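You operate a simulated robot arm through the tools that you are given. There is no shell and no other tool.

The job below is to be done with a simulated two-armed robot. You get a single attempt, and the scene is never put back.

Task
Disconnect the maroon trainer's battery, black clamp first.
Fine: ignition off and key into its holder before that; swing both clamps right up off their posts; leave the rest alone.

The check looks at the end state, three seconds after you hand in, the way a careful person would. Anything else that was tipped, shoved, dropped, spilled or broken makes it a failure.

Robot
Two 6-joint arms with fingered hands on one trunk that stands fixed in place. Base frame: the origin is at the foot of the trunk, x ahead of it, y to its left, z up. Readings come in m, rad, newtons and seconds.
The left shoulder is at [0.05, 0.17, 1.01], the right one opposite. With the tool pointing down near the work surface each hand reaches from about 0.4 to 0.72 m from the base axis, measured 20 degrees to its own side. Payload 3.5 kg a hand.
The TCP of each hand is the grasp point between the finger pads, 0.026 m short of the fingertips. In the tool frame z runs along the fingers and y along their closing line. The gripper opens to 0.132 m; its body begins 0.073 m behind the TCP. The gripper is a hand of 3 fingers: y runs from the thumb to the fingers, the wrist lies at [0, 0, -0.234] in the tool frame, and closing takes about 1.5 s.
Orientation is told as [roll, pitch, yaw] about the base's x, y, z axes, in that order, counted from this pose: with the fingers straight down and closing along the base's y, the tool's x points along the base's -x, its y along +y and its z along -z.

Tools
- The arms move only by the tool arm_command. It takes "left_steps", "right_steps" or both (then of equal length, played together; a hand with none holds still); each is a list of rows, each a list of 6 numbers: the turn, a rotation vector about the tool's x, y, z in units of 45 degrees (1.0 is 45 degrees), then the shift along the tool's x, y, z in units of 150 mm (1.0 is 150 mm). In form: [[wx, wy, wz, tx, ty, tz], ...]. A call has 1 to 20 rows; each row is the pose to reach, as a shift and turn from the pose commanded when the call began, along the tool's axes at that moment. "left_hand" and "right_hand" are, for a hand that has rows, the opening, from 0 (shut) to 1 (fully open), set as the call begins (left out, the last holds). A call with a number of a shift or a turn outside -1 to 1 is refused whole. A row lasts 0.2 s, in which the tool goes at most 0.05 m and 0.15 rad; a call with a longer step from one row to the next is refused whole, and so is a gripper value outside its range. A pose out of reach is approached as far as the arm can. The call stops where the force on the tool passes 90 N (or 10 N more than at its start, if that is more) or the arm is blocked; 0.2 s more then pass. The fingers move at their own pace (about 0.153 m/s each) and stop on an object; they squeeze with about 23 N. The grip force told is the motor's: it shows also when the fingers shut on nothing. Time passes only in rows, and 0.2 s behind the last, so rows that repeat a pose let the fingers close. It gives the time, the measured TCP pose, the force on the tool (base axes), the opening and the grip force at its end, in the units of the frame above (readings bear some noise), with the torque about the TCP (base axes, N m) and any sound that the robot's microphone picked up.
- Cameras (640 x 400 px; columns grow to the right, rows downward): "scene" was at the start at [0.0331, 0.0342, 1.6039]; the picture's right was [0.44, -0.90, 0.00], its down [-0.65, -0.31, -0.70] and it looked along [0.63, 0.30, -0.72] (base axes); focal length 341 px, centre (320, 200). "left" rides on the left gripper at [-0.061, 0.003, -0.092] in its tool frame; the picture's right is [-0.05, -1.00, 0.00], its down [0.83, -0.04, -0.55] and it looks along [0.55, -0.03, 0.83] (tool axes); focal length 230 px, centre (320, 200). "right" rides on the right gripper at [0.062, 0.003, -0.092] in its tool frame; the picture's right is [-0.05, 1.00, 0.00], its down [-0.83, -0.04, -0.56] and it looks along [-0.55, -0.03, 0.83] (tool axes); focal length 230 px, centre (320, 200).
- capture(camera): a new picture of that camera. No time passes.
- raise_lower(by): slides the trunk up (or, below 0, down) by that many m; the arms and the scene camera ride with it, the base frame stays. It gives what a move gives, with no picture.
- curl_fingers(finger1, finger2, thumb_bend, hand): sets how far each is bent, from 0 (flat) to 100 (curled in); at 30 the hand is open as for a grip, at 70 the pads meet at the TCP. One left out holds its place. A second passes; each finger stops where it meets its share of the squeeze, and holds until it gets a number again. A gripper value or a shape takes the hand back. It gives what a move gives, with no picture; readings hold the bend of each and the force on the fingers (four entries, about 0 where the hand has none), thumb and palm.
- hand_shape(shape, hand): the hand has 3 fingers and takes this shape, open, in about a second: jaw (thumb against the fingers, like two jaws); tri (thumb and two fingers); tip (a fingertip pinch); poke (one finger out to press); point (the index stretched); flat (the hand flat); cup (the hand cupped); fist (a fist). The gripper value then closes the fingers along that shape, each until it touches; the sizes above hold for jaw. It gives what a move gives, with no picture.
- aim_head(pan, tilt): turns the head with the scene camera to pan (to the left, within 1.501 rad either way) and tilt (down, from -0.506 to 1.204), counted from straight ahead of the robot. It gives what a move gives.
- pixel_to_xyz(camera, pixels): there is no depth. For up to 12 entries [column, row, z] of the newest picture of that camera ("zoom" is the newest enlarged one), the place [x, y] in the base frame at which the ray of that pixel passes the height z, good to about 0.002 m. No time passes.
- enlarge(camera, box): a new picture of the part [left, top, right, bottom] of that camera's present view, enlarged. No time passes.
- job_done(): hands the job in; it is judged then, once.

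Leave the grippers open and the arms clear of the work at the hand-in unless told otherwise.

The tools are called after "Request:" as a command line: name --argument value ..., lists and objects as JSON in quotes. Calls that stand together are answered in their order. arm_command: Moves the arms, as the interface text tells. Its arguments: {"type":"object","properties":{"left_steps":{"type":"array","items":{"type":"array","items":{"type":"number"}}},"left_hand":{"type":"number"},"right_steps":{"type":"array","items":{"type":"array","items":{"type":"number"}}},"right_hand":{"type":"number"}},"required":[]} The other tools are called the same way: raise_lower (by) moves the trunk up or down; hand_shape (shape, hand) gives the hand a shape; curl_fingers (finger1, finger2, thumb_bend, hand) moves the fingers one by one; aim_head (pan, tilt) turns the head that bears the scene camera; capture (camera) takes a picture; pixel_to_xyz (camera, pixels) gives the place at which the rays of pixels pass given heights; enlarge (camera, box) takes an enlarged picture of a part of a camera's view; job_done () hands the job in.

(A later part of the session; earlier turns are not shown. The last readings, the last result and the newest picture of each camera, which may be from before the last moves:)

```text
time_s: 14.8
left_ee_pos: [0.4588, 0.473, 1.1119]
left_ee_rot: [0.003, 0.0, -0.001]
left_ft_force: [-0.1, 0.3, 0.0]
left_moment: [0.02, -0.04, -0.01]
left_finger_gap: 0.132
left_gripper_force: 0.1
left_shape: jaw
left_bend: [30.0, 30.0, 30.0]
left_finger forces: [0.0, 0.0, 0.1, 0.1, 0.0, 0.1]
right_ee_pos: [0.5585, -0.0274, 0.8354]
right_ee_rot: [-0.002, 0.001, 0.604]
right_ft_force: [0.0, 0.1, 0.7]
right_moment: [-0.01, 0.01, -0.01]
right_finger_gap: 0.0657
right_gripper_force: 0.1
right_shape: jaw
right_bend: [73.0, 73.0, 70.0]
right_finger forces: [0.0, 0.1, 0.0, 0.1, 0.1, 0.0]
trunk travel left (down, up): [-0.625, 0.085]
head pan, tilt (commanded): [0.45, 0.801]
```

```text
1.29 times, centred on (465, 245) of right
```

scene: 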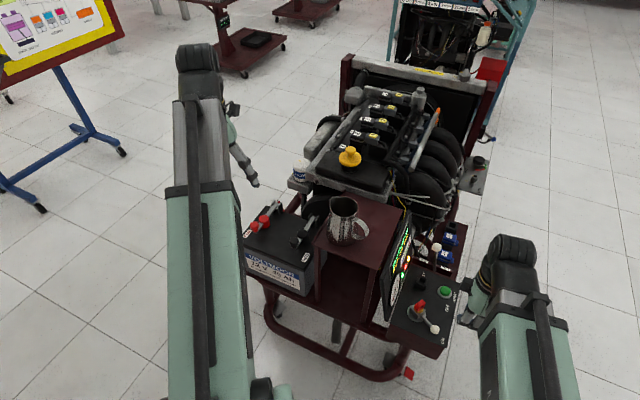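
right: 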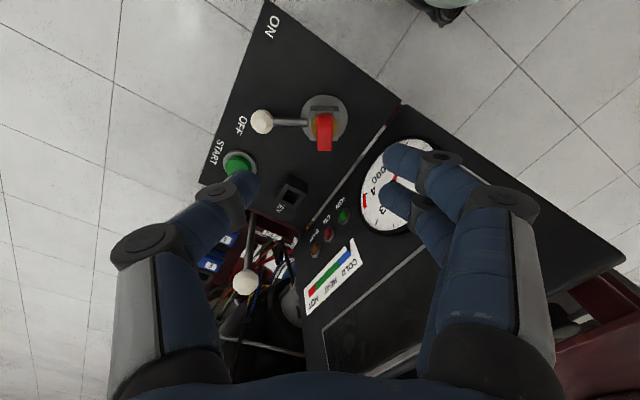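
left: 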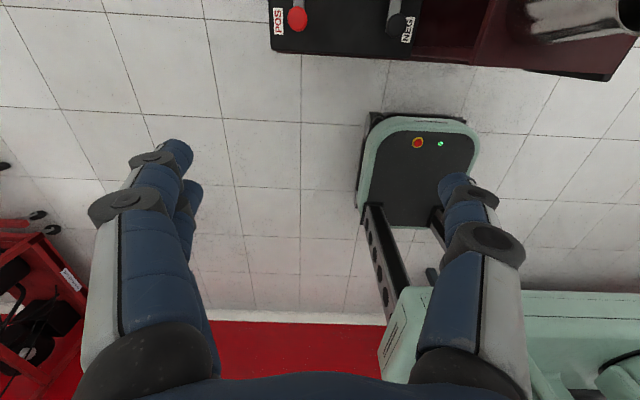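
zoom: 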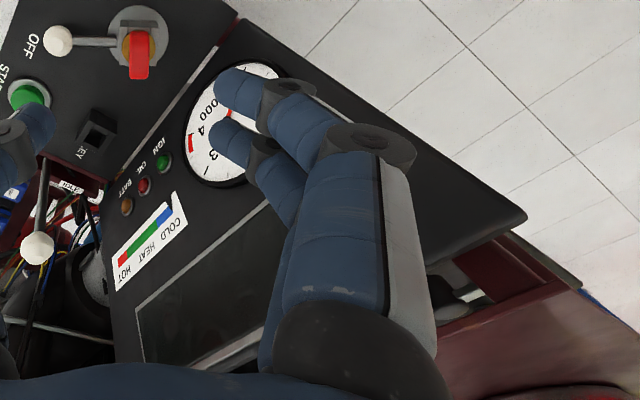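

The display plate rises from about y 0.045 at the bottom to y 0.092 at z 0.865, leaving roughly 2 cm to the hand at grasp height, which is workable. The bow is only about 2.7 cm wide and 1.3 cm thick, so I raise a little and try the fingertip-pinch shape in free air to see how its tips meet.

Request:
arm_command --right_steps '[[0, 0, 0, 0, -0.1, -0.2], [0, 0, 0, 0, -0.2, -0.4], [0, 0, 0, 0, -0.3, -0.6]]'

Request:
hand_shape --shape "tip" --hand "right"

Request:
capture --camera "right"

```text
time_s: 15.6
left_ee_pos: [0.4573, 0.4731, 1.1121]
left_ee_rot: [0.002, 0.001, 0.0]
left_ft_force: [-0.3, 0.3, 0.4]
left_moment: [0.03, 0.0, 0.0]
left_finger_gap: 0.132
left_gripper_force: 0.0
left_shape: jaw
left_bend: [30.0, 30.0, 30.0]
left_finger forces: [0.1, 0.0, 0.1, 0.0, 0.0, 0.1]
right_ee_pos: [0.5836, -0.0652, 0.926]
right_ee_rot: [0.0, 0.001, 0.605]
right_ft_force: [-0.7, 0.6, -0.5]
right_moment: [0.01, 0.0, 0.01]
right_finger_gap: 0.0659
right_gripper_force: 0.1
right_shape: jaw
right_bend: [73.0, 73.0, 70.0]
right_finger forces: [0.1, 0.1, 0.0, 0.0, 0.0, 0.0]
trunk travel left (down, up): [-0.625, 0.085]
head pan, tilt (commanded): [0.45, 0.801]
```

```text
time_s: 16.5
left_ee_pos: [0.4588, 0.4725, 1.1125]
left_ee_rot: [0.001, 0.0, 0.0]
left_ft_force: [0.0, -0.2, 0.4]
left_moment: [0.0, 0.0, -0.02]
left_finger_gap: 0.132
left_gripper_force: 0.0
left_shape: jaw
left_bend: [30.0, 30.0, 30.0]
left_finger forces: [0.1, 0.0, 0.0, 0.0, 0.1, 0.0]
right_ee_pos: [0.5842, -0.0645, 0.9251]
right_ee_rot: [-0.001, 0.0, 0.604]
right_ft_force: [0.6, 0.1, -0.1]
right_moment: [0.01, 0.01, 0.04]
right_finger_gap: 0.1317
right_gripper_force: 0.1
right_shape: tip
right_bend: [30.0, 30.0, 30.0]
right_finger forces: [0.0, 0.0, 0.1, 0.0, 0.0, 0.0]
trunk travel left (down, up): [-0.625, 0.085]
head pan, tilt (commanded): [0.45, 0.801]
```

```text
taken
```

right: 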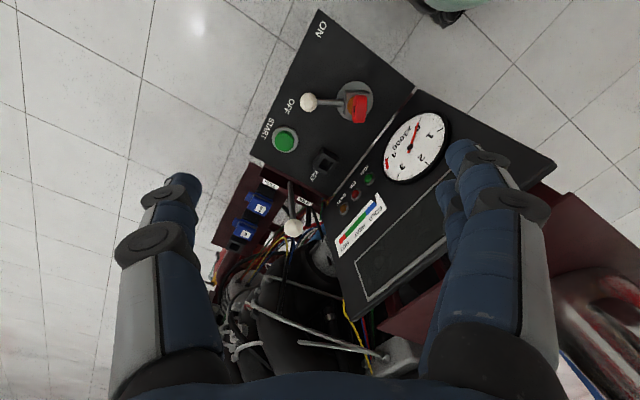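

In tip shape, open, it looks like the jaw. I close it here on nothing to see where the tips meet.

Request:
arm_command --right_steps '[[0, 0, 0, 0, 0, 0], [0, 0, 0, 0, 0, 0], [0, 0, 0, 0, 0, 0], [0, 0, 0, 0, 0, 0], [0, 0, 0, 0, 0, 0], [0, 0, 0, 0, 0, 0], [0, 0, 0, 0, 0, 0]]' --right_hand 0.1

Request:
capture --camera "right"

Request:
enlarge --camera "right" --box '[200, 110, 440, 260]'

```text
time_s: 18.1
left_ee_pos: [0.4584, 0.4733, 1.1118]
left_ee_rot: [0.002, 0.001, -0.001]
left_ft_force: [0.3, -0.3, -0.1]
left_moment: [0.02, 0.0, -0.01]
left_finger_gap: 0.1318
left_gripper_force: 0.0
left_shape: jaw
left_bend: [30.0, 30.0, 30.0]
left_finger forces: [0.0, 0.0, 0.1, 0.1, 0.1, 0.1]
right_ee_pos: [0.5841, -0.0652, 0.9269]
right_ee_rot: [0.0, 0.0, 0.605]
right_ft_force: [0.1, -1.0, 0.4]
right_moment: [0.0, 0.01, -0.04]
right_finger_gap: 0.0135
right_gripper_force: 0.0
right_shape: tip
right_bend: [72.0, 72.0, 70.0]
right_finger forces: [0.0, 0.1, 0.1, 0.0, 0.0, 0.0]
trunk travel left (down, up): [-0.625, 0.085]
head pan, tilt (commanded): [0.45, 0.801]
```

```text
taken
```

right: 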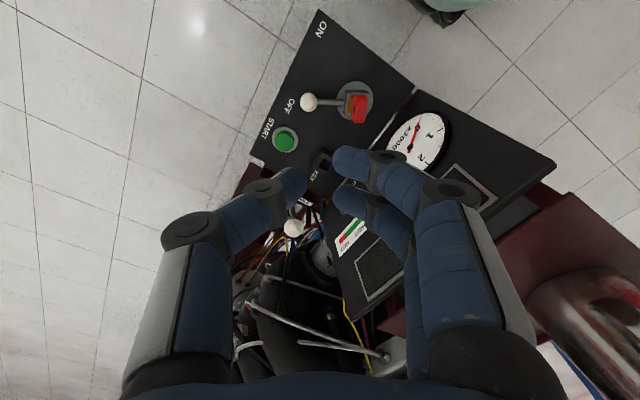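

```text
2.67 times, centred on (320, 185) of right
```

zoom: 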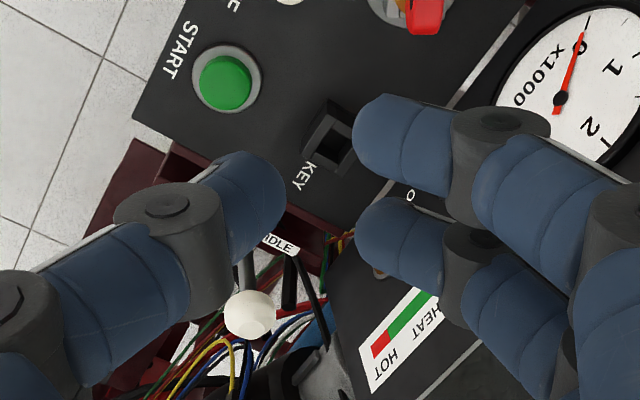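

The two finger pads are about 2.2 cm apart centre to centre, so both will land on the bow's face; the parallel jaw pads suit it better. I go back to jaw shape, then return above the key with a 0.4 opening.

Request:
hand_shape --shape "jaw" --hand "right"

Request:
arm_command --right_steps '[[0, 0, 0, 0, 0, 0], [0, 0, 0, 0, 0, 0], [0, 0, 0, 0, 0, 0], [0, 0, 0, 0, 0.1, 0.2], [0, 0, 0, 0, 0.2, 0.4], [0, 0, 0, 0, 0.27, 0.55]]' --right_hand 0.4

Request:
capture --camera "right"

Request:
enlarge --camera "right" --box '[240, 80, 400, 180]'

```text
time_s: 19.0
left_ee_pos: [0.4581, 0.4742, 1.1123]
left_ee_rot: [0.002, 0.001, 0.001]
left_ft_force: [-0.9, 0.1, 0.1]
left_moment: [-0.03, 0.01, 0.0]
left_finger_gap: 0.1318
left_gripper_force: 0.1
left_shape: jaw
left_bend: [30.0, 30.0, 30.0]
left_finger forces: [0.1, 0.0, 0.1, 0.0, 0.0, 0.0]
right_ee_pos: [0.5837, -0.0659, 0.9256]
right_ee_rot: [0.0, 0.0, 0.606]
right_ft_force: [0.2, -0.1, 0.2]
right_moment: [0.01, 0.0, 0.01]
right_finger_gap: 0.132
right_gripper_force: 0.0
right_shape: jaw
right_bend: [30.0, 30.0, 30.0]
right_finger forces: [0.0, 0.1, 0.0, 0.0, 0.1, 0.1]
trunk travel left (down, up): [-0.625, 0.085]
head pan, tilt (commanded): [0.45, 0.801]
```

```text
time_s: 20.4
left_ee_pos: [0.4583, 0.473, 1.1119]
left_ee_rot: [0.0, 0.002, -0.001]
left_ft_force: [0.5, -0.4, 0.2]
left_moment: [0.0, -0.05, 0.02]
left_finger_gap: 0.132
left_gripper_force: 0.1
left_shape: jaw
left_bend: [30.0, 30.0, 30.0]
left_finger forces: [0.0, 0.1, 0.0, 0.1, 0.0, 0.0]
right_ee_pos: [0.5612, -0.0309, 0.8441]
right_ee_rot: [0.001, 0.001, 0.602]
right_ft_force: [-0.2, 0.0, 0.2]
right_moment: [-0.01, 0.0, 0.01]
right_finger_gap: 0.0532
right_gripper_force: 0.1
right_shape: jaw
right_bend: [73.0, 73.0, 70.0]
right_finger forces: [0.1, 0.0, 0.0, 0.2, 0.0, 0.0]
trunk travel left (down, up): [-0.625, 0.085]
head pan, tilt (commanded): [0.45, 0.801]
```

```text
taken
```

right: 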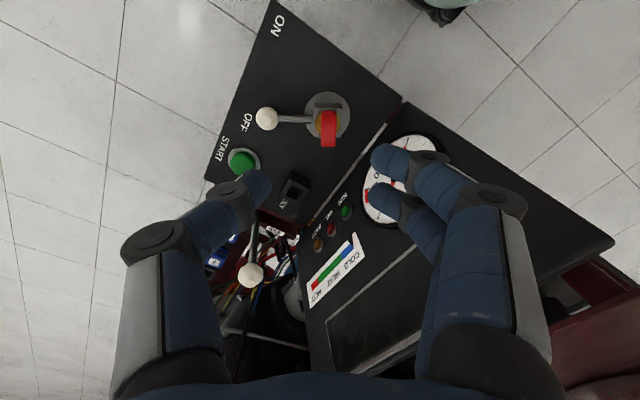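

```text
4.00 times, centred on (320, 130) of right
```

zoom: 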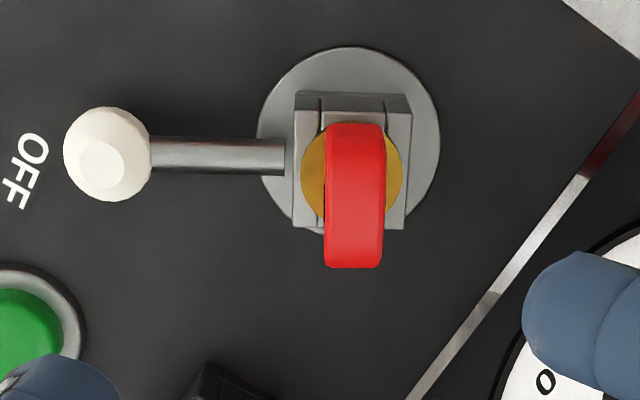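

Triangulated from this view: block top z about 0.698, bow from about 0.705 to 0.735, bow centre about (0.558, -0.024). I go down to TCP z 0.732 with a 7 mm sideways correction so the tips end just above the brass collar.

Request:
arm_command --right_steps '[[0, 0, 0, -0.009, 0.047, 0.15], [0, 0, 0, -0.009, 0.047, 0.3], [0, 0, 0, -0.009, 0.047, 0.45], [0, 0, 0, -0.009, 0.047, 0.6], [0, 0, 0, -0.009, 0.047, 0.68], [0, 0, 0, -0.009, 0.047, 0.74]]'

Request:
capture --camera "right"

Request:
enlarge --camera "scene" --box '[370, 230, 530, 330]'

```text
time_s: 21.8
left_ee_pos: [0.4581, 0.4731, 1.1126]
left_ee_rot: [0.001, 0.001, 0.0]
left_ft_force: [-0.4, -0.6, -0.3]
left_moment: [0.03, 0.0, -0.02]
left_finger_gap: 0.1319
left_gripper_force: 0.0
left_shape: jaw
left_bend: [30.0, 30.0, 30.0]
left_finger forces: [0.1, 0.1, 0.1, 0.0, 0.0, 0.0]
right_ee_pos: [0.5588, -0.0259, 0.7326]
right_ee_rot: [0.0, 0.0, 0.606]
right_ft_force: [0.7, 0.3, 0.0]
right_moment: [-0.01, 0.0, 0.02]
right_finger_gap: 0.0533
right_gripper_force: 0.0
right_shape: jaw
right_bend: [73.0, 73.0, 70.0]
right_finger forces: [0.0, 0.0, 0.1, 0.0, 0.1, 0.0]
trunk travel left (down, up): [-0.625, 0.085]
head pan, tilt (commanded): [0.45, 0.801]
```

```text
taken
```

right: 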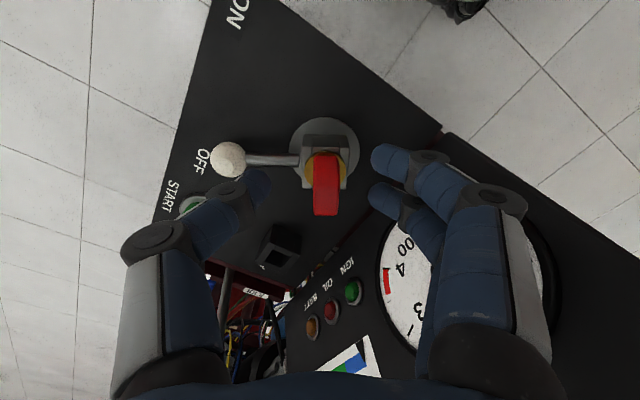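

```text
4.00 times, centred on (450, 280) of scene
```

zoom: 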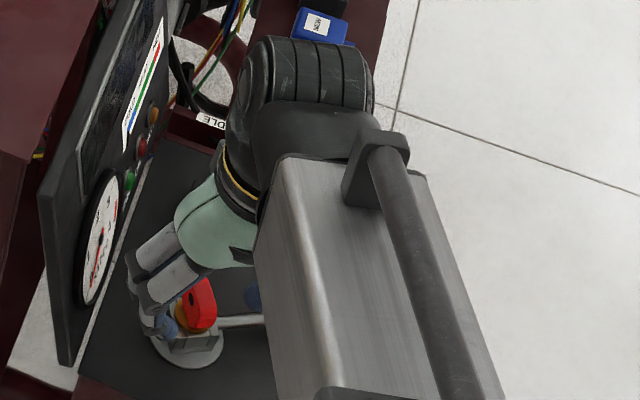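

The bow at (325, 185) stands midway between thumb (270) and fingers (370), and nothing is touching. I close the jaws on it.

Request:
arm_command --right_steps '[[0, 0, 0, 0, 0, 0], [0, 0, 0, 0, 0, 0], [0, 0, 0, 0, 0, 0], [0, 0, 0, 0, 0, 0], [0, 0, 0, 0, 0, 0], [0, 0, 0, 0, 0, 0]]' --right_hand 0

Request:
capture --camera "right"

```text
time_s: 23.2
left_ee_pos: [0.4585, 0.4736, 1.1115]
left_ee_rot: [0.001, -0.001, -0.001]
left_ft_force: [-0.6, -0.2, -0.6]
left_moment: [-0.04, 0.0, 0.01]
left_finger_gap: 0.1319
left_gripper_force: 0.1
left_shape: jaw
left_bend: [30.0, 30.0, 30.0]
left_finger forces: [0.0, 0.0, 0.0, 0.0, 0.0, 0.0]
right_ee_pos: [0.5589, -0.025, 0.7334]
right_ee_rot: [0.0, 0.0, 0.606]
right_ft_force: [-0.4, 0.3, 0.0]
right_moment: [0.02, 0.02, 0.02]
right_finger_gap: 0.0084
right_gripper_force: 23.1
right_shape: jaw
right_bend: [71.0, 71.0, 70.0]
right_finger forces: [9.7, 10.4, 0.0, 0.1, 20.1, 0.1]
trunk travel left (down, up): [-0.625, 0.085]
head pan, tilt (commanded): [0.45, 0.801]
```

```text
taken
```

right: 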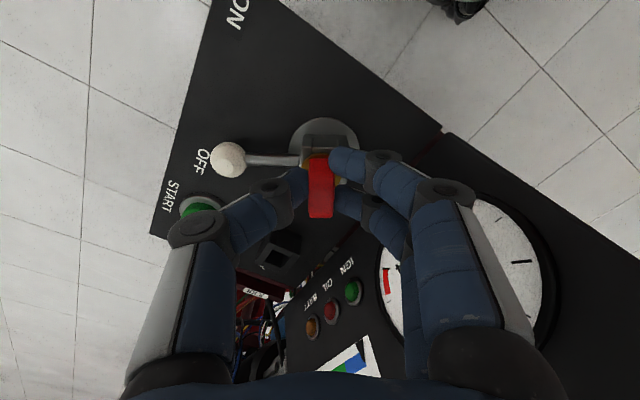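

Good grip: both fingers about 10 N, thumb 20 N, gap 8.4 mm. I pull straight up in 1 cm steps, 6 cm in all.

Request:
arm_command --right_steps '[[0, 0, 0, 0, 0, -0.05], [0, 0, 0, 0, 0, -0.1], [0, 0, 0, 0, 0, -0.15], [0, 0, 0, 0, 0, -0.22], [0, 0, 0, 0, 0, -0.3], [0, 0, 0, 0, 0, -0.4]]'

Request:
capture --camera "right"

Request:
enlarge --camera "scene" --box '[370, 230, 530, 330]'

```text
time_s: 24.6
left_ee_pos: [0.4578, 0.4723, 1.1117]
left_ee_rot: [0.002, 0.002, -0.001]
left_ft_force: [-0.3, -1.3, -0.2]
left_moment: [-0.01, 0.0, 0.0]
left_finger_gap: 0.132
left_gripper_force: 0.0
left_shape: jaw
left_bend: [30.0, 30.0, 30.0]
left_finger forces: [0.1, 0.0, 0.1, 0.0, 0.0, 0.0]
right_ee_pos: [0.5577, -0.025, 0.7915]
right_ee_rot: [0.001, 0.0, 0.606]
right_ft_force: [0.0, 0.2, -0.2]
right_moment: [0.02, 0.02, 0.03]
right_finger_gap: 0.0082
right_gripper_force: 23.6
right_shape: jaw
right_bend: [71.0, 71.0, 70.0]
right_finger forces: [9.5, 10.3, 0.0, 0.1, 20.5, 0.0]
trunk travel left (down, up): [-0.625, 0.085]
head pan, tilt (commanded): [0.45, 0.801]
```

```text
taken
```

right: 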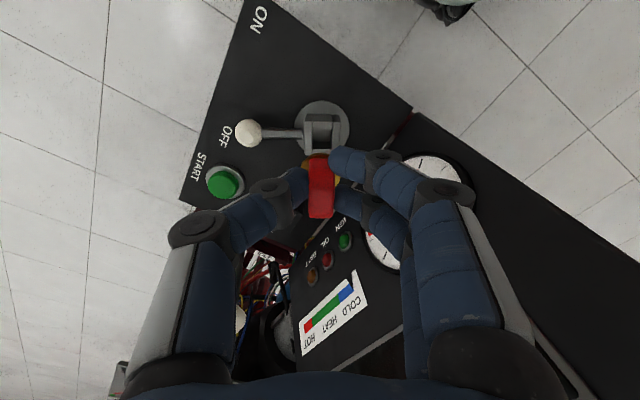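

```text
4.00 times, centred on (450, 280) of scene
```

zoom: 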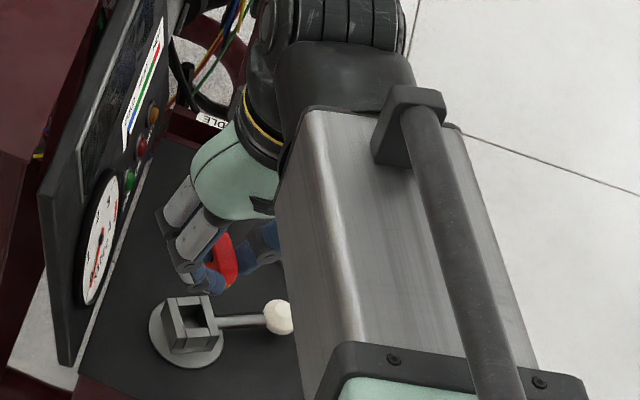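

The key came free with the grip unchanged. I enlarge the empty hub, the holder opening and the key to see what cross-section the stem has.

Request:
enlarge --camera "right" --box '[272, 90, 384, 160]'

Request:
enlarge --camera "scene" --box '[396, 280, 460, 320]'

Request:
enlarge --camera "right" --box '[264, 130, 376, 230]'

```text
5.71 times, centred on (328, 125) of right
```

zoom: 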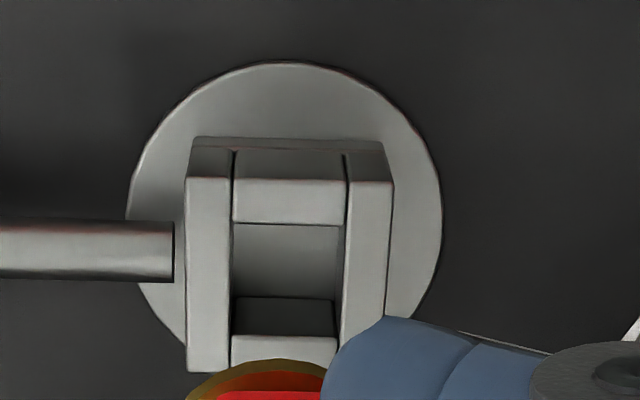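

```text
10.00 times, centred on (428, 300) of scene
```

zoom: 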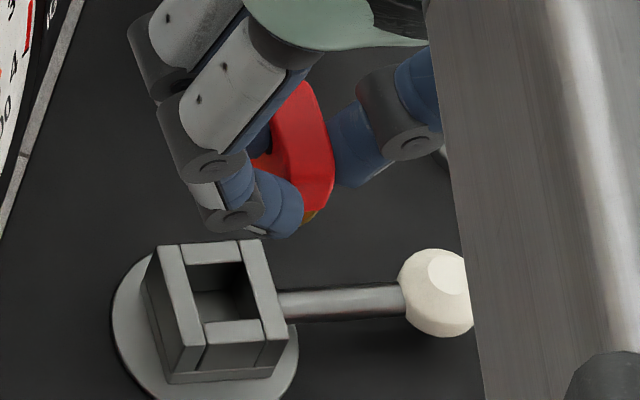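

```text
4.00 times, centred on (320, 180) of right
```

zoom: 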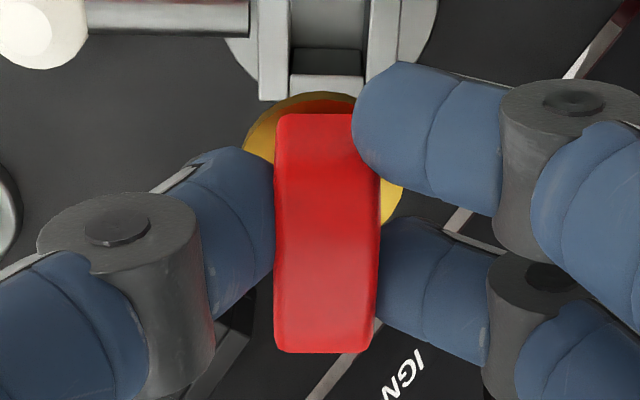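

The hub socket is a square frame, and the holder is built the same way with its long walls along base x. So the bow's broad side should lie along x there: hand yaw 0. The holder centre triangulates to about (0.654, -0.011), top near z 0.70; the throttle knob is at about (0.729, -0.018, 0.777), leaving room. I raise the key to z 0.85, turn to yaw 0 and move above the holder.

Request:
arm_command --right_steps '[[0, 0, 0.05, 0, 0, -0.2], [0, 0, 0.2, -0.1, -0.05, -0.383], [0, 0, 0.35, -0.22, -0.11, -0.383], [0, 0, 0.5, -0.34, -0.17, -0.383], [0, 0, 0.64, -0.46, -0.23, -0.383], [0, 0, 0.7716, -0.577, -0.287, -0.383], [0, 0, 0.7716, -0.577, -0.287, -0.383]]'

Request:
capture --camera "right"

Request:
enlarge --camera "scene" --box '[370, 220, 498, 300]'

```text
time_s: 26.2
left_ee_pos: [0.4575, 0.4736, 1.1131]
left_ee_rot: [0.001, 0.0, 0.001]
left_ft_force: [-0.2, 0.5, 0.1]
left_moment: [-0.03, -0.01, -0.02]
left_finger_gap: 0.1319
left_gripper_force: 0.1
left_shape: jaw
left_bend: [30.0, 30.0, 30.0]
left_finger forces: [0.1, 0.0, 0.0, 0.0, 0.0, 0.1]
right_ee_pos: [0.6533, -0.0094, 0.8498]
right_ee_rot: [0.001, -0.001, -0.003]
right_ft_force: [0.0, 0.2, -1.4]
right_moment: [0.02, 0.02, 0.01]
right_finger_gap: 0.0083
right_gripper_force: 22.9
right_shape: jaw
right_bend: [71.0, 71.0, 70.0]
right_finger forces: [9.7, 10.4, 0.1, 0.1, 20.5, 0.1]
trunk travel left (down, up): [-0.625, 0.085]
head pan, tilt (commanded): [0.45, 0.801]
```

```text
taken
```

right: 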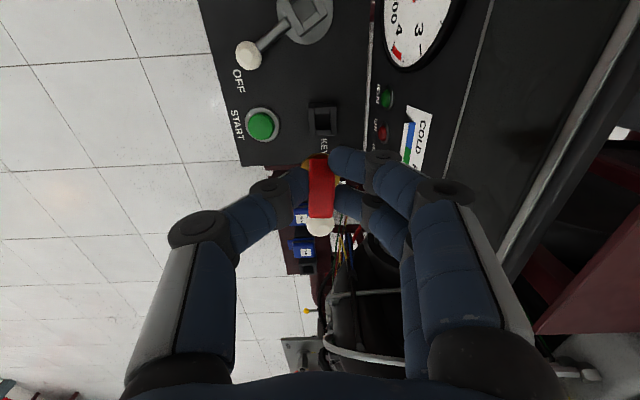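

```text
5.00 times, centred on (434, 260) of scene
```

zoom: 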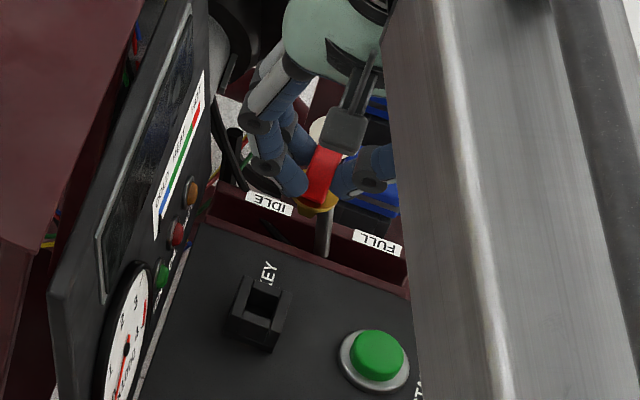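

The holder is visible at (322, 120) ahead of the key. I enlarge it and take rays for its top-face corners.

Request:
enlarge --camera "right" --box '[282, 92, 362, 142]'

Request:
enlarge --camera "scene" --box '[402, 260, 450, 290]'

```text
8.00 times, centred on (322, 117) of right
```

zoom: 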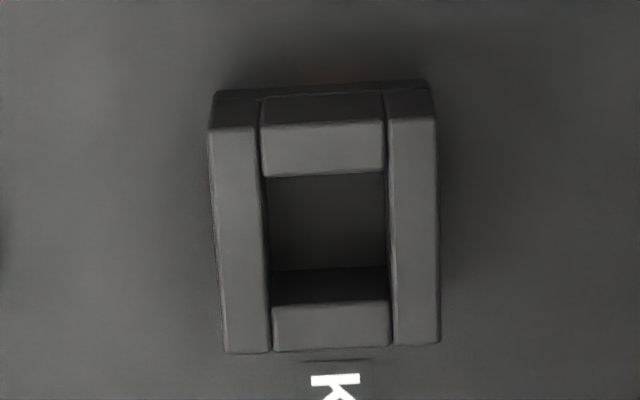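

```text
13.33 times, centred on (426, 275) of scene
```

zoom: 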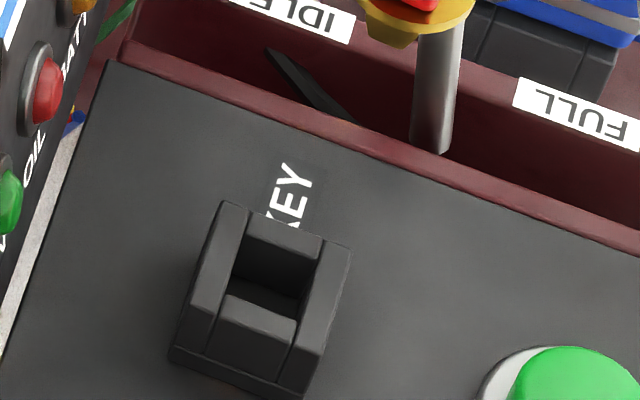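

The holder's square opening is about 16 mm wide. I query its top-face centre in both views to fix the height and place.

Request:
pixel_to_xyz --camera "right" --pixels '[[323.1, 121.9, 0.69], [323.1, 121.9, 0.7], [308.25, 108, 0.7], [336.6, 106.75, 0.7], [337, 134.75, 0.7], [309.9, 136.1, 0.7]]'

Request:
pixel_to_xyz --camera "scene" --pixels '[[422.3, 280.9, 0.69], [422.3, 280.9, 0.7], [418.65, 275.2, 0.7], [428.25, 278.75, 0.7], [426.15, 286.6, 0.7], [416.1, 283.0, 0.7], [410.0, 310.0, 0.7]]'

```text
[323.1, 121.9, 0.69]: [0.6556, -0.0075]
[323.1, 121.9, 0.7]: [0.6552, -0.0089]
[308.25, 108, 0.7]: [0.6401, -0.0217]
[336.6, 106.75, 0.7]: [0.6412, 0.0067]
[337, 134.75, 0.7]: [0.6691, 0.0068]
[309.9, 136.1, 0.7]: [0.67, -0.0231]
```

```text
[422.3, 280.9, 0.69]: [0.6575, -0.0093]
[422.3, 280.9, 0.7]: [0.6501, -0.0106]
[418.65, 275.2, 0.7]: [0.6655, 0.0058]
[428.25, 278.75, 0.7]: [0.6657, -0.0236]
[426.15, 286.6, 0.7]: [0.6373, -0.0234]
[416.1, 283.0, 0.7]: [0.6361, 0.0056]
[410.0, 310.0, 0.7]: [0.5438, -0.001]
```

Averaging the corners, the holder centre is about (0.656, -0.008) with its top near z 0.69 to 0.70. To cancel camera error I will compare it with how the hub looked from the same height just after the pull (hub centre at (322.4, 138)). I lower to z 0.788 with a small correction and look again.

Request:
arm_command --right_steps '[[0, 0, 0, -0.023, 0.007, 0.15], [0, 0, 0, -0.023, 0.007, 0.3], [0, 0, 0, -0.023, 0.007, 0.412], [0, 0, 0, -0.023, 0.007, 0.412]]'

Request:
capture --camera "right"

Request:
enlarge --camera "right" --box '[272, 90, 384, 160]'

Request:
enlarge --camera "scene" --box '[394, 245, 474, 295]'

```text
time_s: 27.2
left_ee_pos: [0.4578, 0.473, 1.1111]
left_ee_rot: [0.002, 0.0, -0.001]
left_ft_force: [-0.2, 0.3, -0.1]
left_moment: [0.0, 0.02, 0.03]
left_finger_gap: 0.1318
left_gripper_force: 0.1
left_shape: jaw
left_bend: [30.0, 30.0, 30.0]
left_finger forces: [0.1, 0.0, 0.0, 0.0, 0.0, 0.0]
right_ee_pos: [0.6558, -0.0093, 0.7873]
right_ee_rot: [0.002, 0.0, -0.001]
right_ft_force: [-0.3, 0.5, 0.3]
right_moment: [-0.01, -0.02, 0.02]
right_finger_gap: 0.0085
right_gripper_force: 22.4
right_shape: jaw
right_bend: [71.0, 71.0, 70.0]
right_finger forces: [9.7, 10.3, 0.0, 0.0, 20.4, 0.1]
trunk travel left (down, up): [-0.625, 0.085]
head pan, tilt (commanded): [0.45, 0.801]
```

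```text
taken
```

right: 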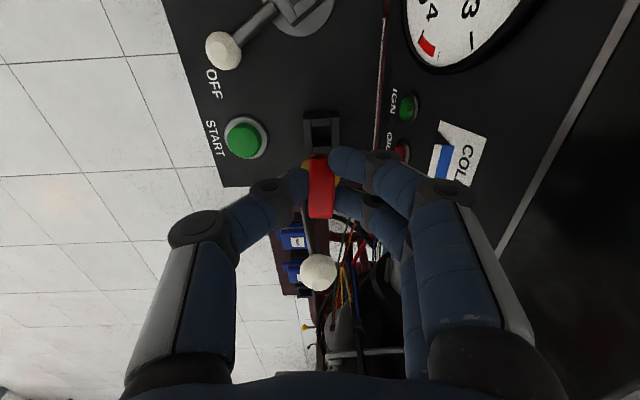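

```text
5.71 times, centred on (328, 125) of right
```

zoom: 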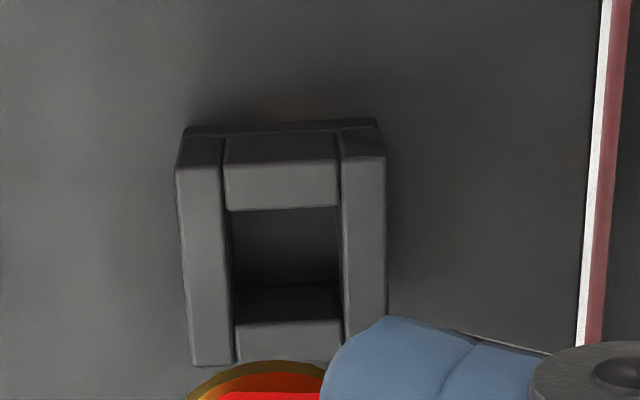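

```text
8.00 times, centred on (434, 270) of scene
```

zoom: 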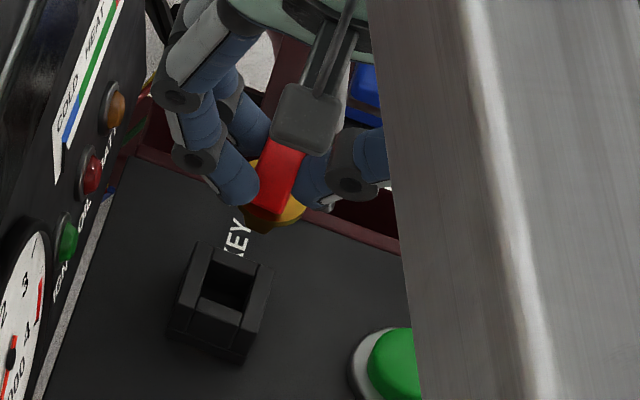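

The holder now looks almost the same size as the hub did. Its walls are parallel to base x, while the hub's walls were turned about 4 degrees from the hand, so the key may sit slightly turned in the grip. I enlarge the key itself to check.

Request:
enlarge --camera "right" --box '[280, 140, 360, 230]'

Request:
enlarge --camera "scene" --box '[414, 255, 446, 285]'

```text
4.44 times, centred on (320, 185) of right
```

zoom: 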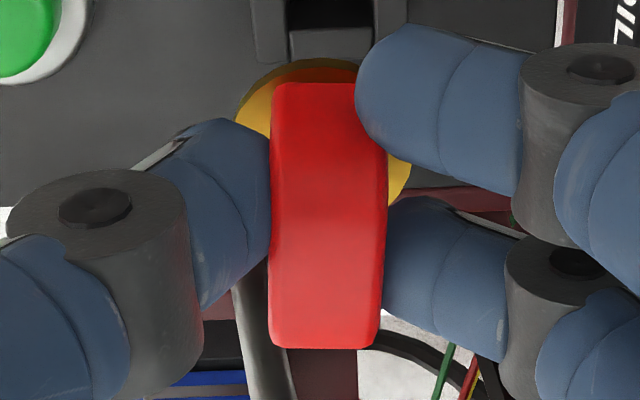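

```text
13.33 times, centred on (430, 270) of scene
```

zoom: 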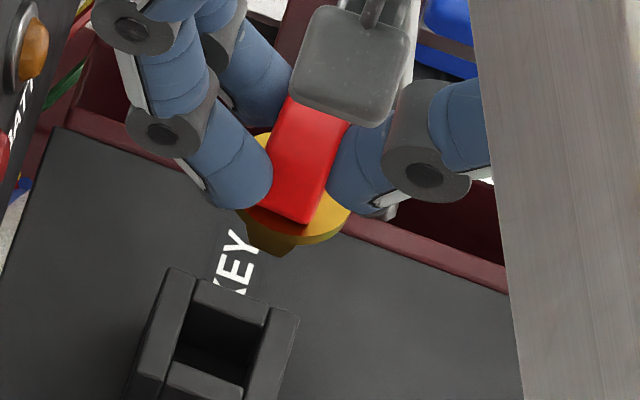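

The bow looks turned about 3 degrees clockwise against the holder, and the holder centre shows about 2 px nearer than the hub did, i.e. about 1.5 mm in -x. I yaw the hand +3 degrees, shift 1.5 mm back and go down to z 0.757, just above entry, then look.

Request:
arm_command --right_steps '[[0, 0, -0.067, 0.01, 0, 0.05], [0, 0, -0.067, 0.01, 0, 0.1], [0, 0, -0.067, 0.01, 0, 0.15], [0, 0, -0.067, 0.01, 0, 0.205], [0, 0, -0.067, 0.01, 0, 0.205]]'

Request:
capture --camera "right"

Request:
enlarge --camera "scene" --box '[406, 255, 446, 295]'

Request:
enlarge --camera "right" --box '[272, 100, 384, 220]'

```text
time_s: 28.4
left_ee_pos: [0.4589, 0.4726, 1.1126]
left_ee_rot: [0.002, 0.0, 0.0]
left_ft_force: [-0.5, -0.1, 0.5]
left_moment: [0.02, -0.01, 0.01]
left_finger_gap: 0.1318
left_gripper_force: 0.1
left_shape: jaw
left_bend: [30.0, 30.0, 30.0]
left_finger forces: [0.1, 0.0, 0.0, 0.1, 0.0, 0.1]
right_ee_pos: [0.6559, -0.0093, 0.7565]
right_ee_rot: [0.001, 0.002, 0.052]
right_ft_force: [-0.3, 0.2, 0.1]
right_moment: [-0.02, -0.02, 0.0]
right_finger_gap: 0.0082
right_gripper_force: 22.9
right_shape: jaw
right_bend: [71.0, 71.0, 70.0]
right_finger forces: [9.7, 10.2, 0.0, 0.0, 20.4, 0.1]
trunk travel left (down, up): [-0.625, 0.085]
head pan, tilt (commanded): [0.45, 0.801]
```

```text
taken
```

right: 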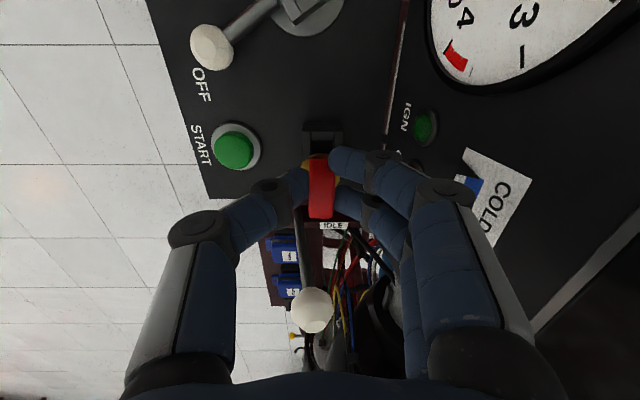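

```text
10.00 times, centred on (426, 275) of scene
```

zoom: 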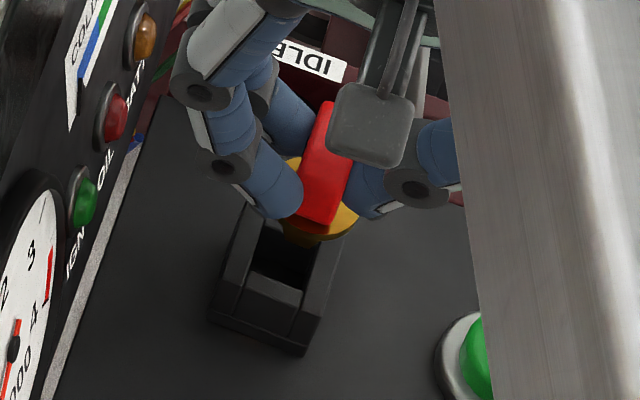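

```text
3.33 times, centred on (328, 160) of right
```

zoom: 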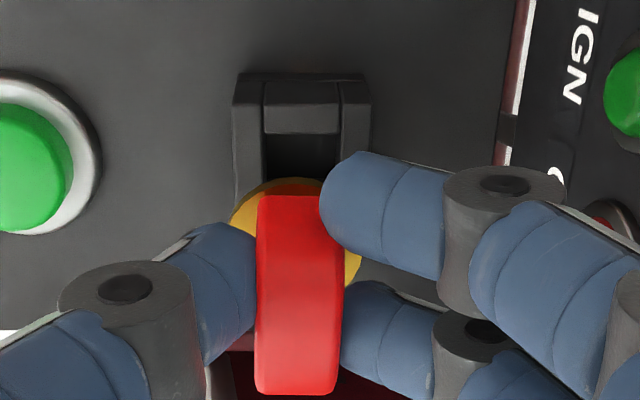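

Sideways the brass collar and holder keep the same small offset (about 0.6 mm) the hub showed, so alignment looks right. I lower gently in 3 mm steps and watch the force.

Request:
arm_command --right_steps '[[0, 0, 0, 0, 0, 0.02], [0, 0, 0, 0, 0, 0.04], [0, 0, 0, 0, 0, 0.06], [0, 0, 0, 0, 0, 0.06]]'

Request:
enlarge --camera "scene" --box '[410, 262, 442, 294]'

Request:
enlarge --camera "right" --box '[272, 100, 384, 220]'

```text
time_s: 29.4
left_ee_pos: [0.4581, 0.4724, 1.1121]
left_ee_rot: [0.002, 0.001, 0.0]
left_ft_force: [-0.7, -0.6, 0.9]
left_moment: [-0.02, -0.02, 0.01]
left_finger_gap: 0.1319
left_gripper_force: 0.0
left_shape: jaw
left_bend: [30.0, 30.0, 30.0]
left_finger forces: [0.1, 0.1, 0.0, 0.1, 0.1, 0.0]
right_ee_pos: [0.6562, -0.0099, 0.7488]
right_ee_rot: [-0.001, 0.0, 0.053]
right_ft_force: [-0.2, 0.7, 0.1]
right_moment: [-0.01, -0.01, -0.02]
right_finger_gap: 0.0084
right_gripper_force: 23.1
right_shape: jaw
right_bend: [71.0, 71.0, 70.0]
right_finger forces: [9.8, 10.3, 0.0, 0.1, 20.4, 0.0]
trunk travel left (down, up): [-0.625, 0.085]
head pan, tilt (commanded): [0.45, 0.801]
```

```text
12.50 times, centred on (426, 278) of scene
```

zoom: 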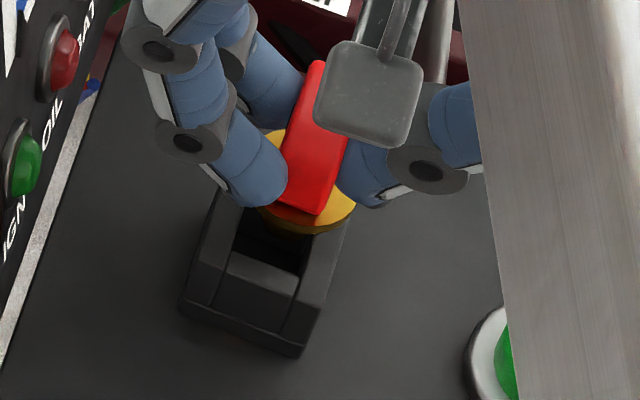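

```text
3.33 times, centred on (328, 160) of right
```

zoom: 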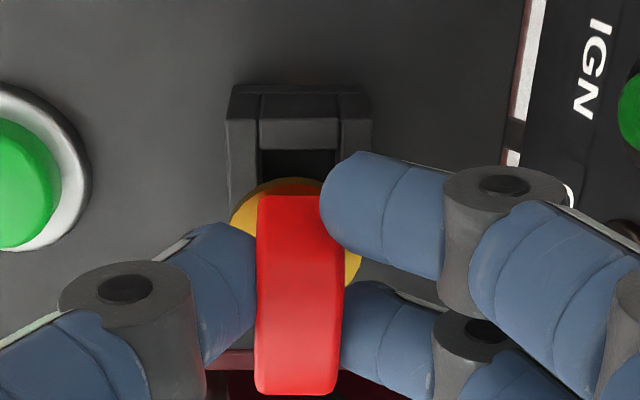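

Still no contact at z 0.749. Both views agree within about 1 mm, so I nudge 0.6 mm left (+y) and continue down in small steps.

Request:
arm_command --right_steps '[[0, 0, 0, 0.002, 0.004, 0.015], [0, 0, 0, 0.002, 0.004, 0.03], [0, 0, 0, 0.002, 0.004, 0.045], [0, 0, 0, 0.002, 0.004, 0.045]]'

Request:
enlarge --camera "scene" --box '[410, 262, 442, 294]'

Request:
enlarge --camera "right" --box '[272, 100, 384, 220]'

```text
time_s: 30.4
left_ee_pos: [0.4587, 0.4724, 1.1119]
left_ee_rot: [0.003, 0.0, 0.0]
left_ft_force: [-0.4, -0.6, 0.1]
left_moment: [-0.03, 0.0, -0.01]
left_finger_gap: 0.1318
left_gripper_force: 0.0
left_shape: jaw
left_bend: [30.0, 30.0, 30.0]
left_finger forces: [0.1, 0.0, 0.0, 0.0, 0.0, 0.0]
right_ee_pos: [0.6553, -0.0096, 0.7413]
right_ee_rot: [0.0, -0.002, 0.053]
right_ft_force: [-0.4, 0.1, 0.8]
right_moment: [0.0, 0.03, 0.01]
right_finger_gap: 0.0083
right_gripper_force: 22.6
right_shape: jaw
right_bend: [71.0, 71.0, 70.0]
right_finger forces: [10.1, 10.4, 0.0, 0.1, 20.4, 0.0]
trunk travel left (down, up): [-0.625, 0.085]
head pan, tilt (commanded): [0.45, 0.801]
```

```text
12.50 times, centred on (426, 278) of scene
```

zoom: 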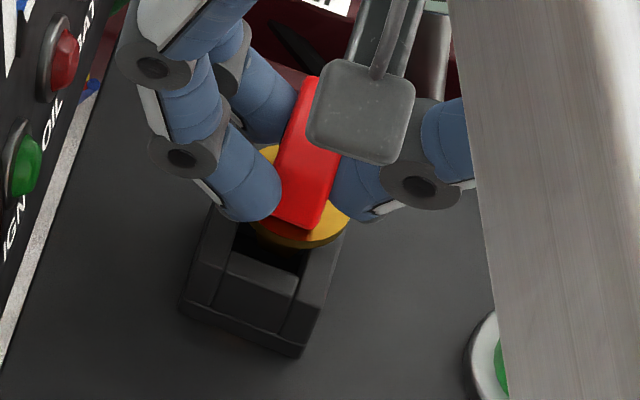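

```text
3.33 times, centred on (328, 160) of right
```

zoom: 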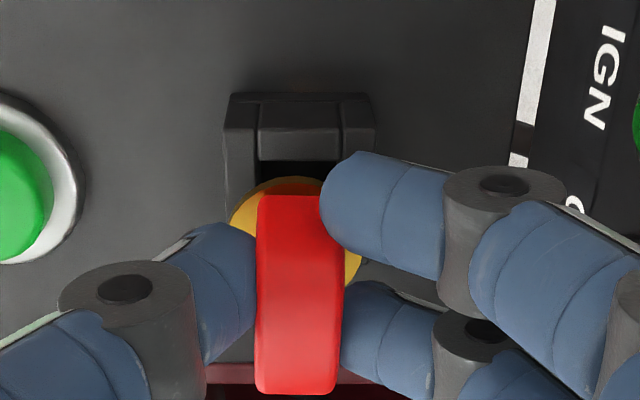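

Still free at z 0.741, and the stem appears to be entering the opening. I go down three more 2 mm steps.

Request:
arm_command --right_steps '[[0, 0, 0, 0, 0, 0.013], [0, 0, 0, 0, 0, 0.026], [0, 0, 0, 0, 0, 0.04], [0, 0, 0, 0, 0, 0.04]]'

Request:
enlarge --camera "scene" --box '[410, 262, 442, 294]'

Request:
enlarge --camera "right" --box '[272, 100, 384, 220]'

```text
time_s: 31.4
left_ee_pos: [0.4587, 0.4734, 1.1122]
left_ee_rot: [0.002, 0.0, 0.0]
left_ft_force: [0.5, -0.9, -0.7]
left_moment: [-0.02, 0.03, 0.01]
left_finger_gap: 0.132
left_gripper_force: 0.1
left_shape: jaw
left_bend: [30.0, 30.0, 30.0]
left_finger forces: [0.0, 0.0, 0.0, 0.0, 0.0, 0.1]
right_ee_pos: [0.655, -0.0103, 0.735]
right_ee_rot: [0.0, 0.001, 0.051]
right_ft_force: [-1.1, -0.7, 0.0]
right_moment: [-0.02, 0.07, 0.0]
right_finger_gap: 0.0082
right_gripper_force: 23.1
right_shape: jaw
right_bend: [71.0, 71.0, 70.0]
right_finger forces: [10.4, 10.2, 0.1, 0.1, 20.6, 0.0]
trunk travel left (down, up): [-0.625, 0.085]
head pan, tilt (commanded): [0.45, 0.801]
```

```text
12.50 times, centred on (426, 278) of scene
```

zoom: 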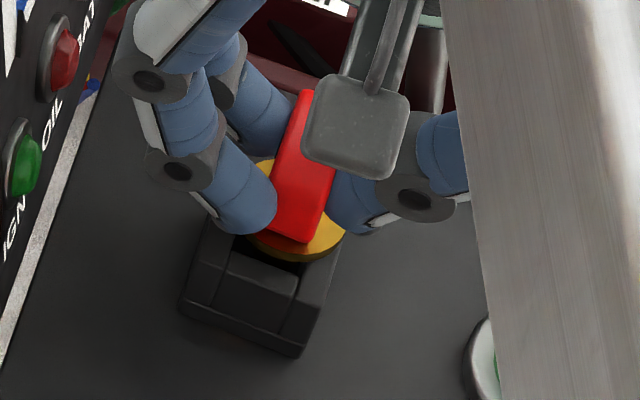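

```text
3.33 times, centred on (328, 160) of right
```

zoom: 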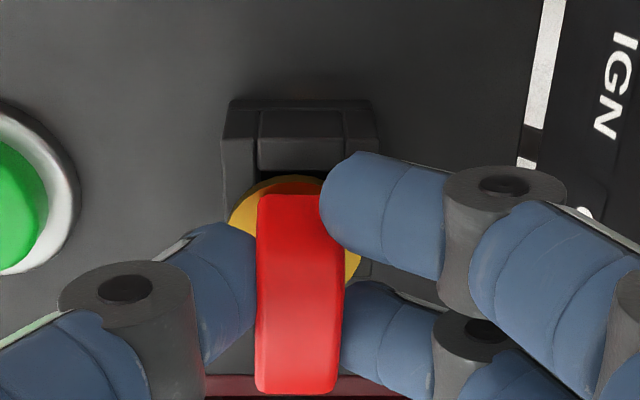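

A slight side touch of about 1 N, so the stem is inside. I continue down in 2 mm steps until the collar meets the holder.

Request:
arm_command --right_steps '[[0, 0, 0, 0.003, 0, 0.013], [0, 0, 0, 0.003, 0, 0.026], [0, 0, 0, 0.003, 0, 0.04], [0, 0, 0, 0.003, 0, 0.04]]'

Request:
enlarge --camera "scene" --box '[410, 262, 442, 294]'

Request:
enlarge --camera "right" --box '[272, 100, 384, 220]'

```text
time_s: 32.4
left_ee_pos: [0.4582, 0.4734, 1.1117]
left_ee_rot: [0.002, 0.001, 0.001]
left_ft_force: [0.1, 0.0, -0.3]
left_moment: [0.01, -0.02, 0.03]
left_finger_gap: 0.1318
left_gripper_force: 0.1
left_shape: jaw
left_bend: [30.0, 30.0, 30.0]
left_finger forces: [0.1, 0.0, 0.1, 0.0, 0.1, 0.1]
right_ee_pos: [0.6542, -0.0098, 0.7302]
right_ee_rot: [0.001, 0.0, 0.053]
right_ft_force: [1.0, -0.7, 0.1]
right_moment: [0.02, 0.02, 0.01]
right_finger_gap: 0.0084
right_gripper_force: 22.7
right_shape: jaw
right_bend: [71.0, 71.0, 70.0]
right_finger forces: [9.9, 10.3, 0.1, 0.0, 20.4, 0.1]
trunk travel left (down, up): [-0.625, 0.085]
head pan, tilt (commanded): [0.45, 0.801]
```

```text
12.50 times, centred on (426, 278) of scene
```

zoom: 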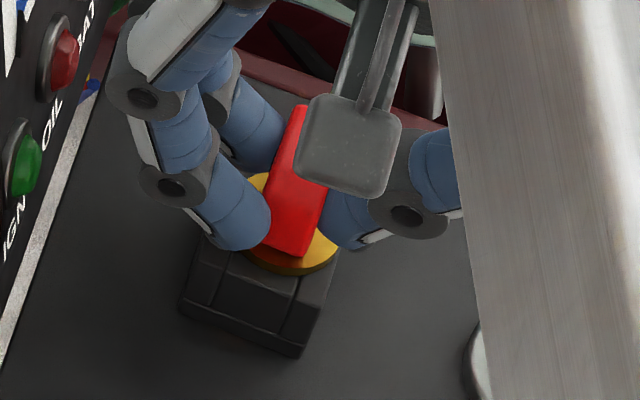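

```text
3.33 times, centred on (328, 160) of right
```

zoom: 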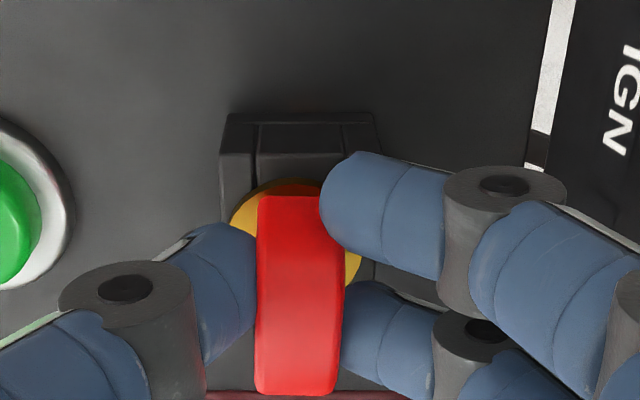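

At z 0.730 there is still no upward push and the collar nearly covers the frame. I go down a bit more.

Request:
arm_command --right_steps '[[0, 0, 0, 0, 0, 0.01], [0, 0, 0, 0, 0, 0.02], [0, 0, 0, 0, 0, 0.02]]'

Request:
enlarge --camera "scene" --box '[410, 262, 442, 294]'

```text
time_s: 33.2
left_ee_pos: [0.4561, 0.473, 1.1133]
left_ee_rot: [0.001, 0.0, -0.002]
left_ft_force: [0.5, 0.1, 1.0]
left_moment: [0.0, -0.02, 0.0]
left_finger_gap: 0.1318
left_gripper_force: 0.1
left_shape: jaw
left_bend: [30.0, 30.0, 30.0]
left_finger forces: [0.0, 0.0, 0.0, 0.0, 0.0, 0.0]
right_ee_pos: [0.6531, -0.0079, 0.7282]
right_ee_rot: [0.0, -0.003, 0.052]
right_ft_force: [-1.6, -0.5, 16.7]
right_moment: [-0.02, 0.0, 0.02]
right_finger_gap: 0.0091
right_gripper_force: 23.5
right_shape: jaw
right_bend: [71.0, 72.0, 71.0]
right_finger forces: [12.1, 13.2, 0.0, 0.0, 26.4, 0.1]
trunk travel left (down, up): [-0.625, 0.085]
head pan, tilt (commanded): [0.45, 0.801]
```

```text
12.50 times, centred on (426, 278) of scene
```

zoom: 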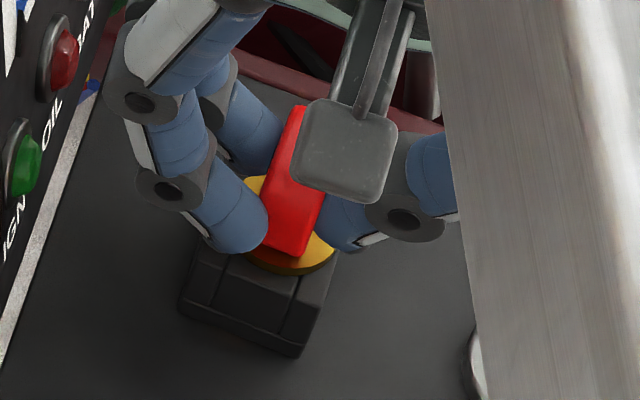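

Upward force 16.7 N at z 0.728: the collar is seated on the holder. I ease up 1.5 mm and open the jaws to 0.4 to let go.

Request:
arm_command --right_steps '[[0, 0, 0, 0, 0, -0.012], [0, 0, 0, 0, 0, -0.012], [0, 0, 0, 0, 0, -0.012], [0, 0, 0, 0, 0, -0.012]]' --right_hand 0.4

Request:
capture --camera "right"

Request:
enlarge --camera "scene" --box '[394, 245, 474, 295]'

```text
time_s: 34.2
left_ee_pos: [0.4585, 0.4733, 1.1109]
left_ee_rot: [0.001, -0.001, 0.002]
left_ft_force: [-0.2, -0.1, 0.6]
left_moment: [0.01, -0.03, 0.01]
left_finger_gap: 0.1318
left_gripper_force: 0.1
left_shape: jaw
left_bend: [30.0, 30.0, 30.0]
left_finger forces: [0.0, 0.0, 0.1, 0.1, 0.1, 0.0]
right_ee_pos: [0.6563, -0.0088, 0.7278]
right_ee_rot: [-0.001, 0.0, 0.053]
right_ft_force: [0.8, -0.5, -0.7]
right_moment: [-0.03, 0.01, 0.01]
right_finger_gap: 0.052
right_gripper_force: 0.0
right_shape: jaw
right_bend: [73.0, 73.0, 70.0]
right_finger forces: [0.0, 0.0, 0.0, 0.1, 0.0, 0.1]
trunk travel left (down, up): [-0.625, 0.085]
head pan, tilt (commanded): [0.45, 0.801]
```

```text
taken
```

right: 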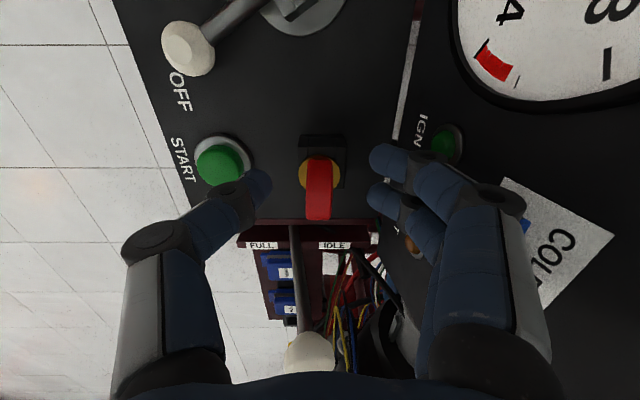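

```text
8.00 times, centred on (434, 270) of scene
```

zoom: 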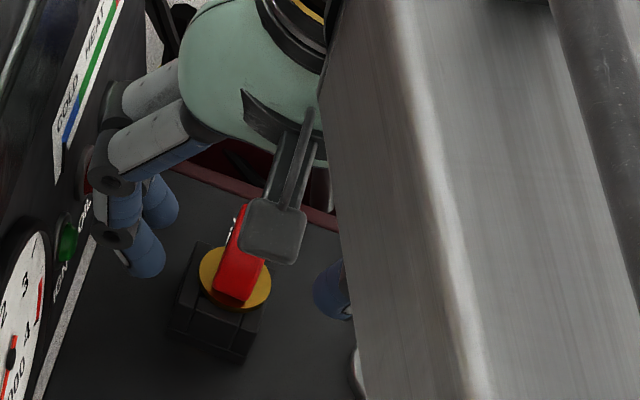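

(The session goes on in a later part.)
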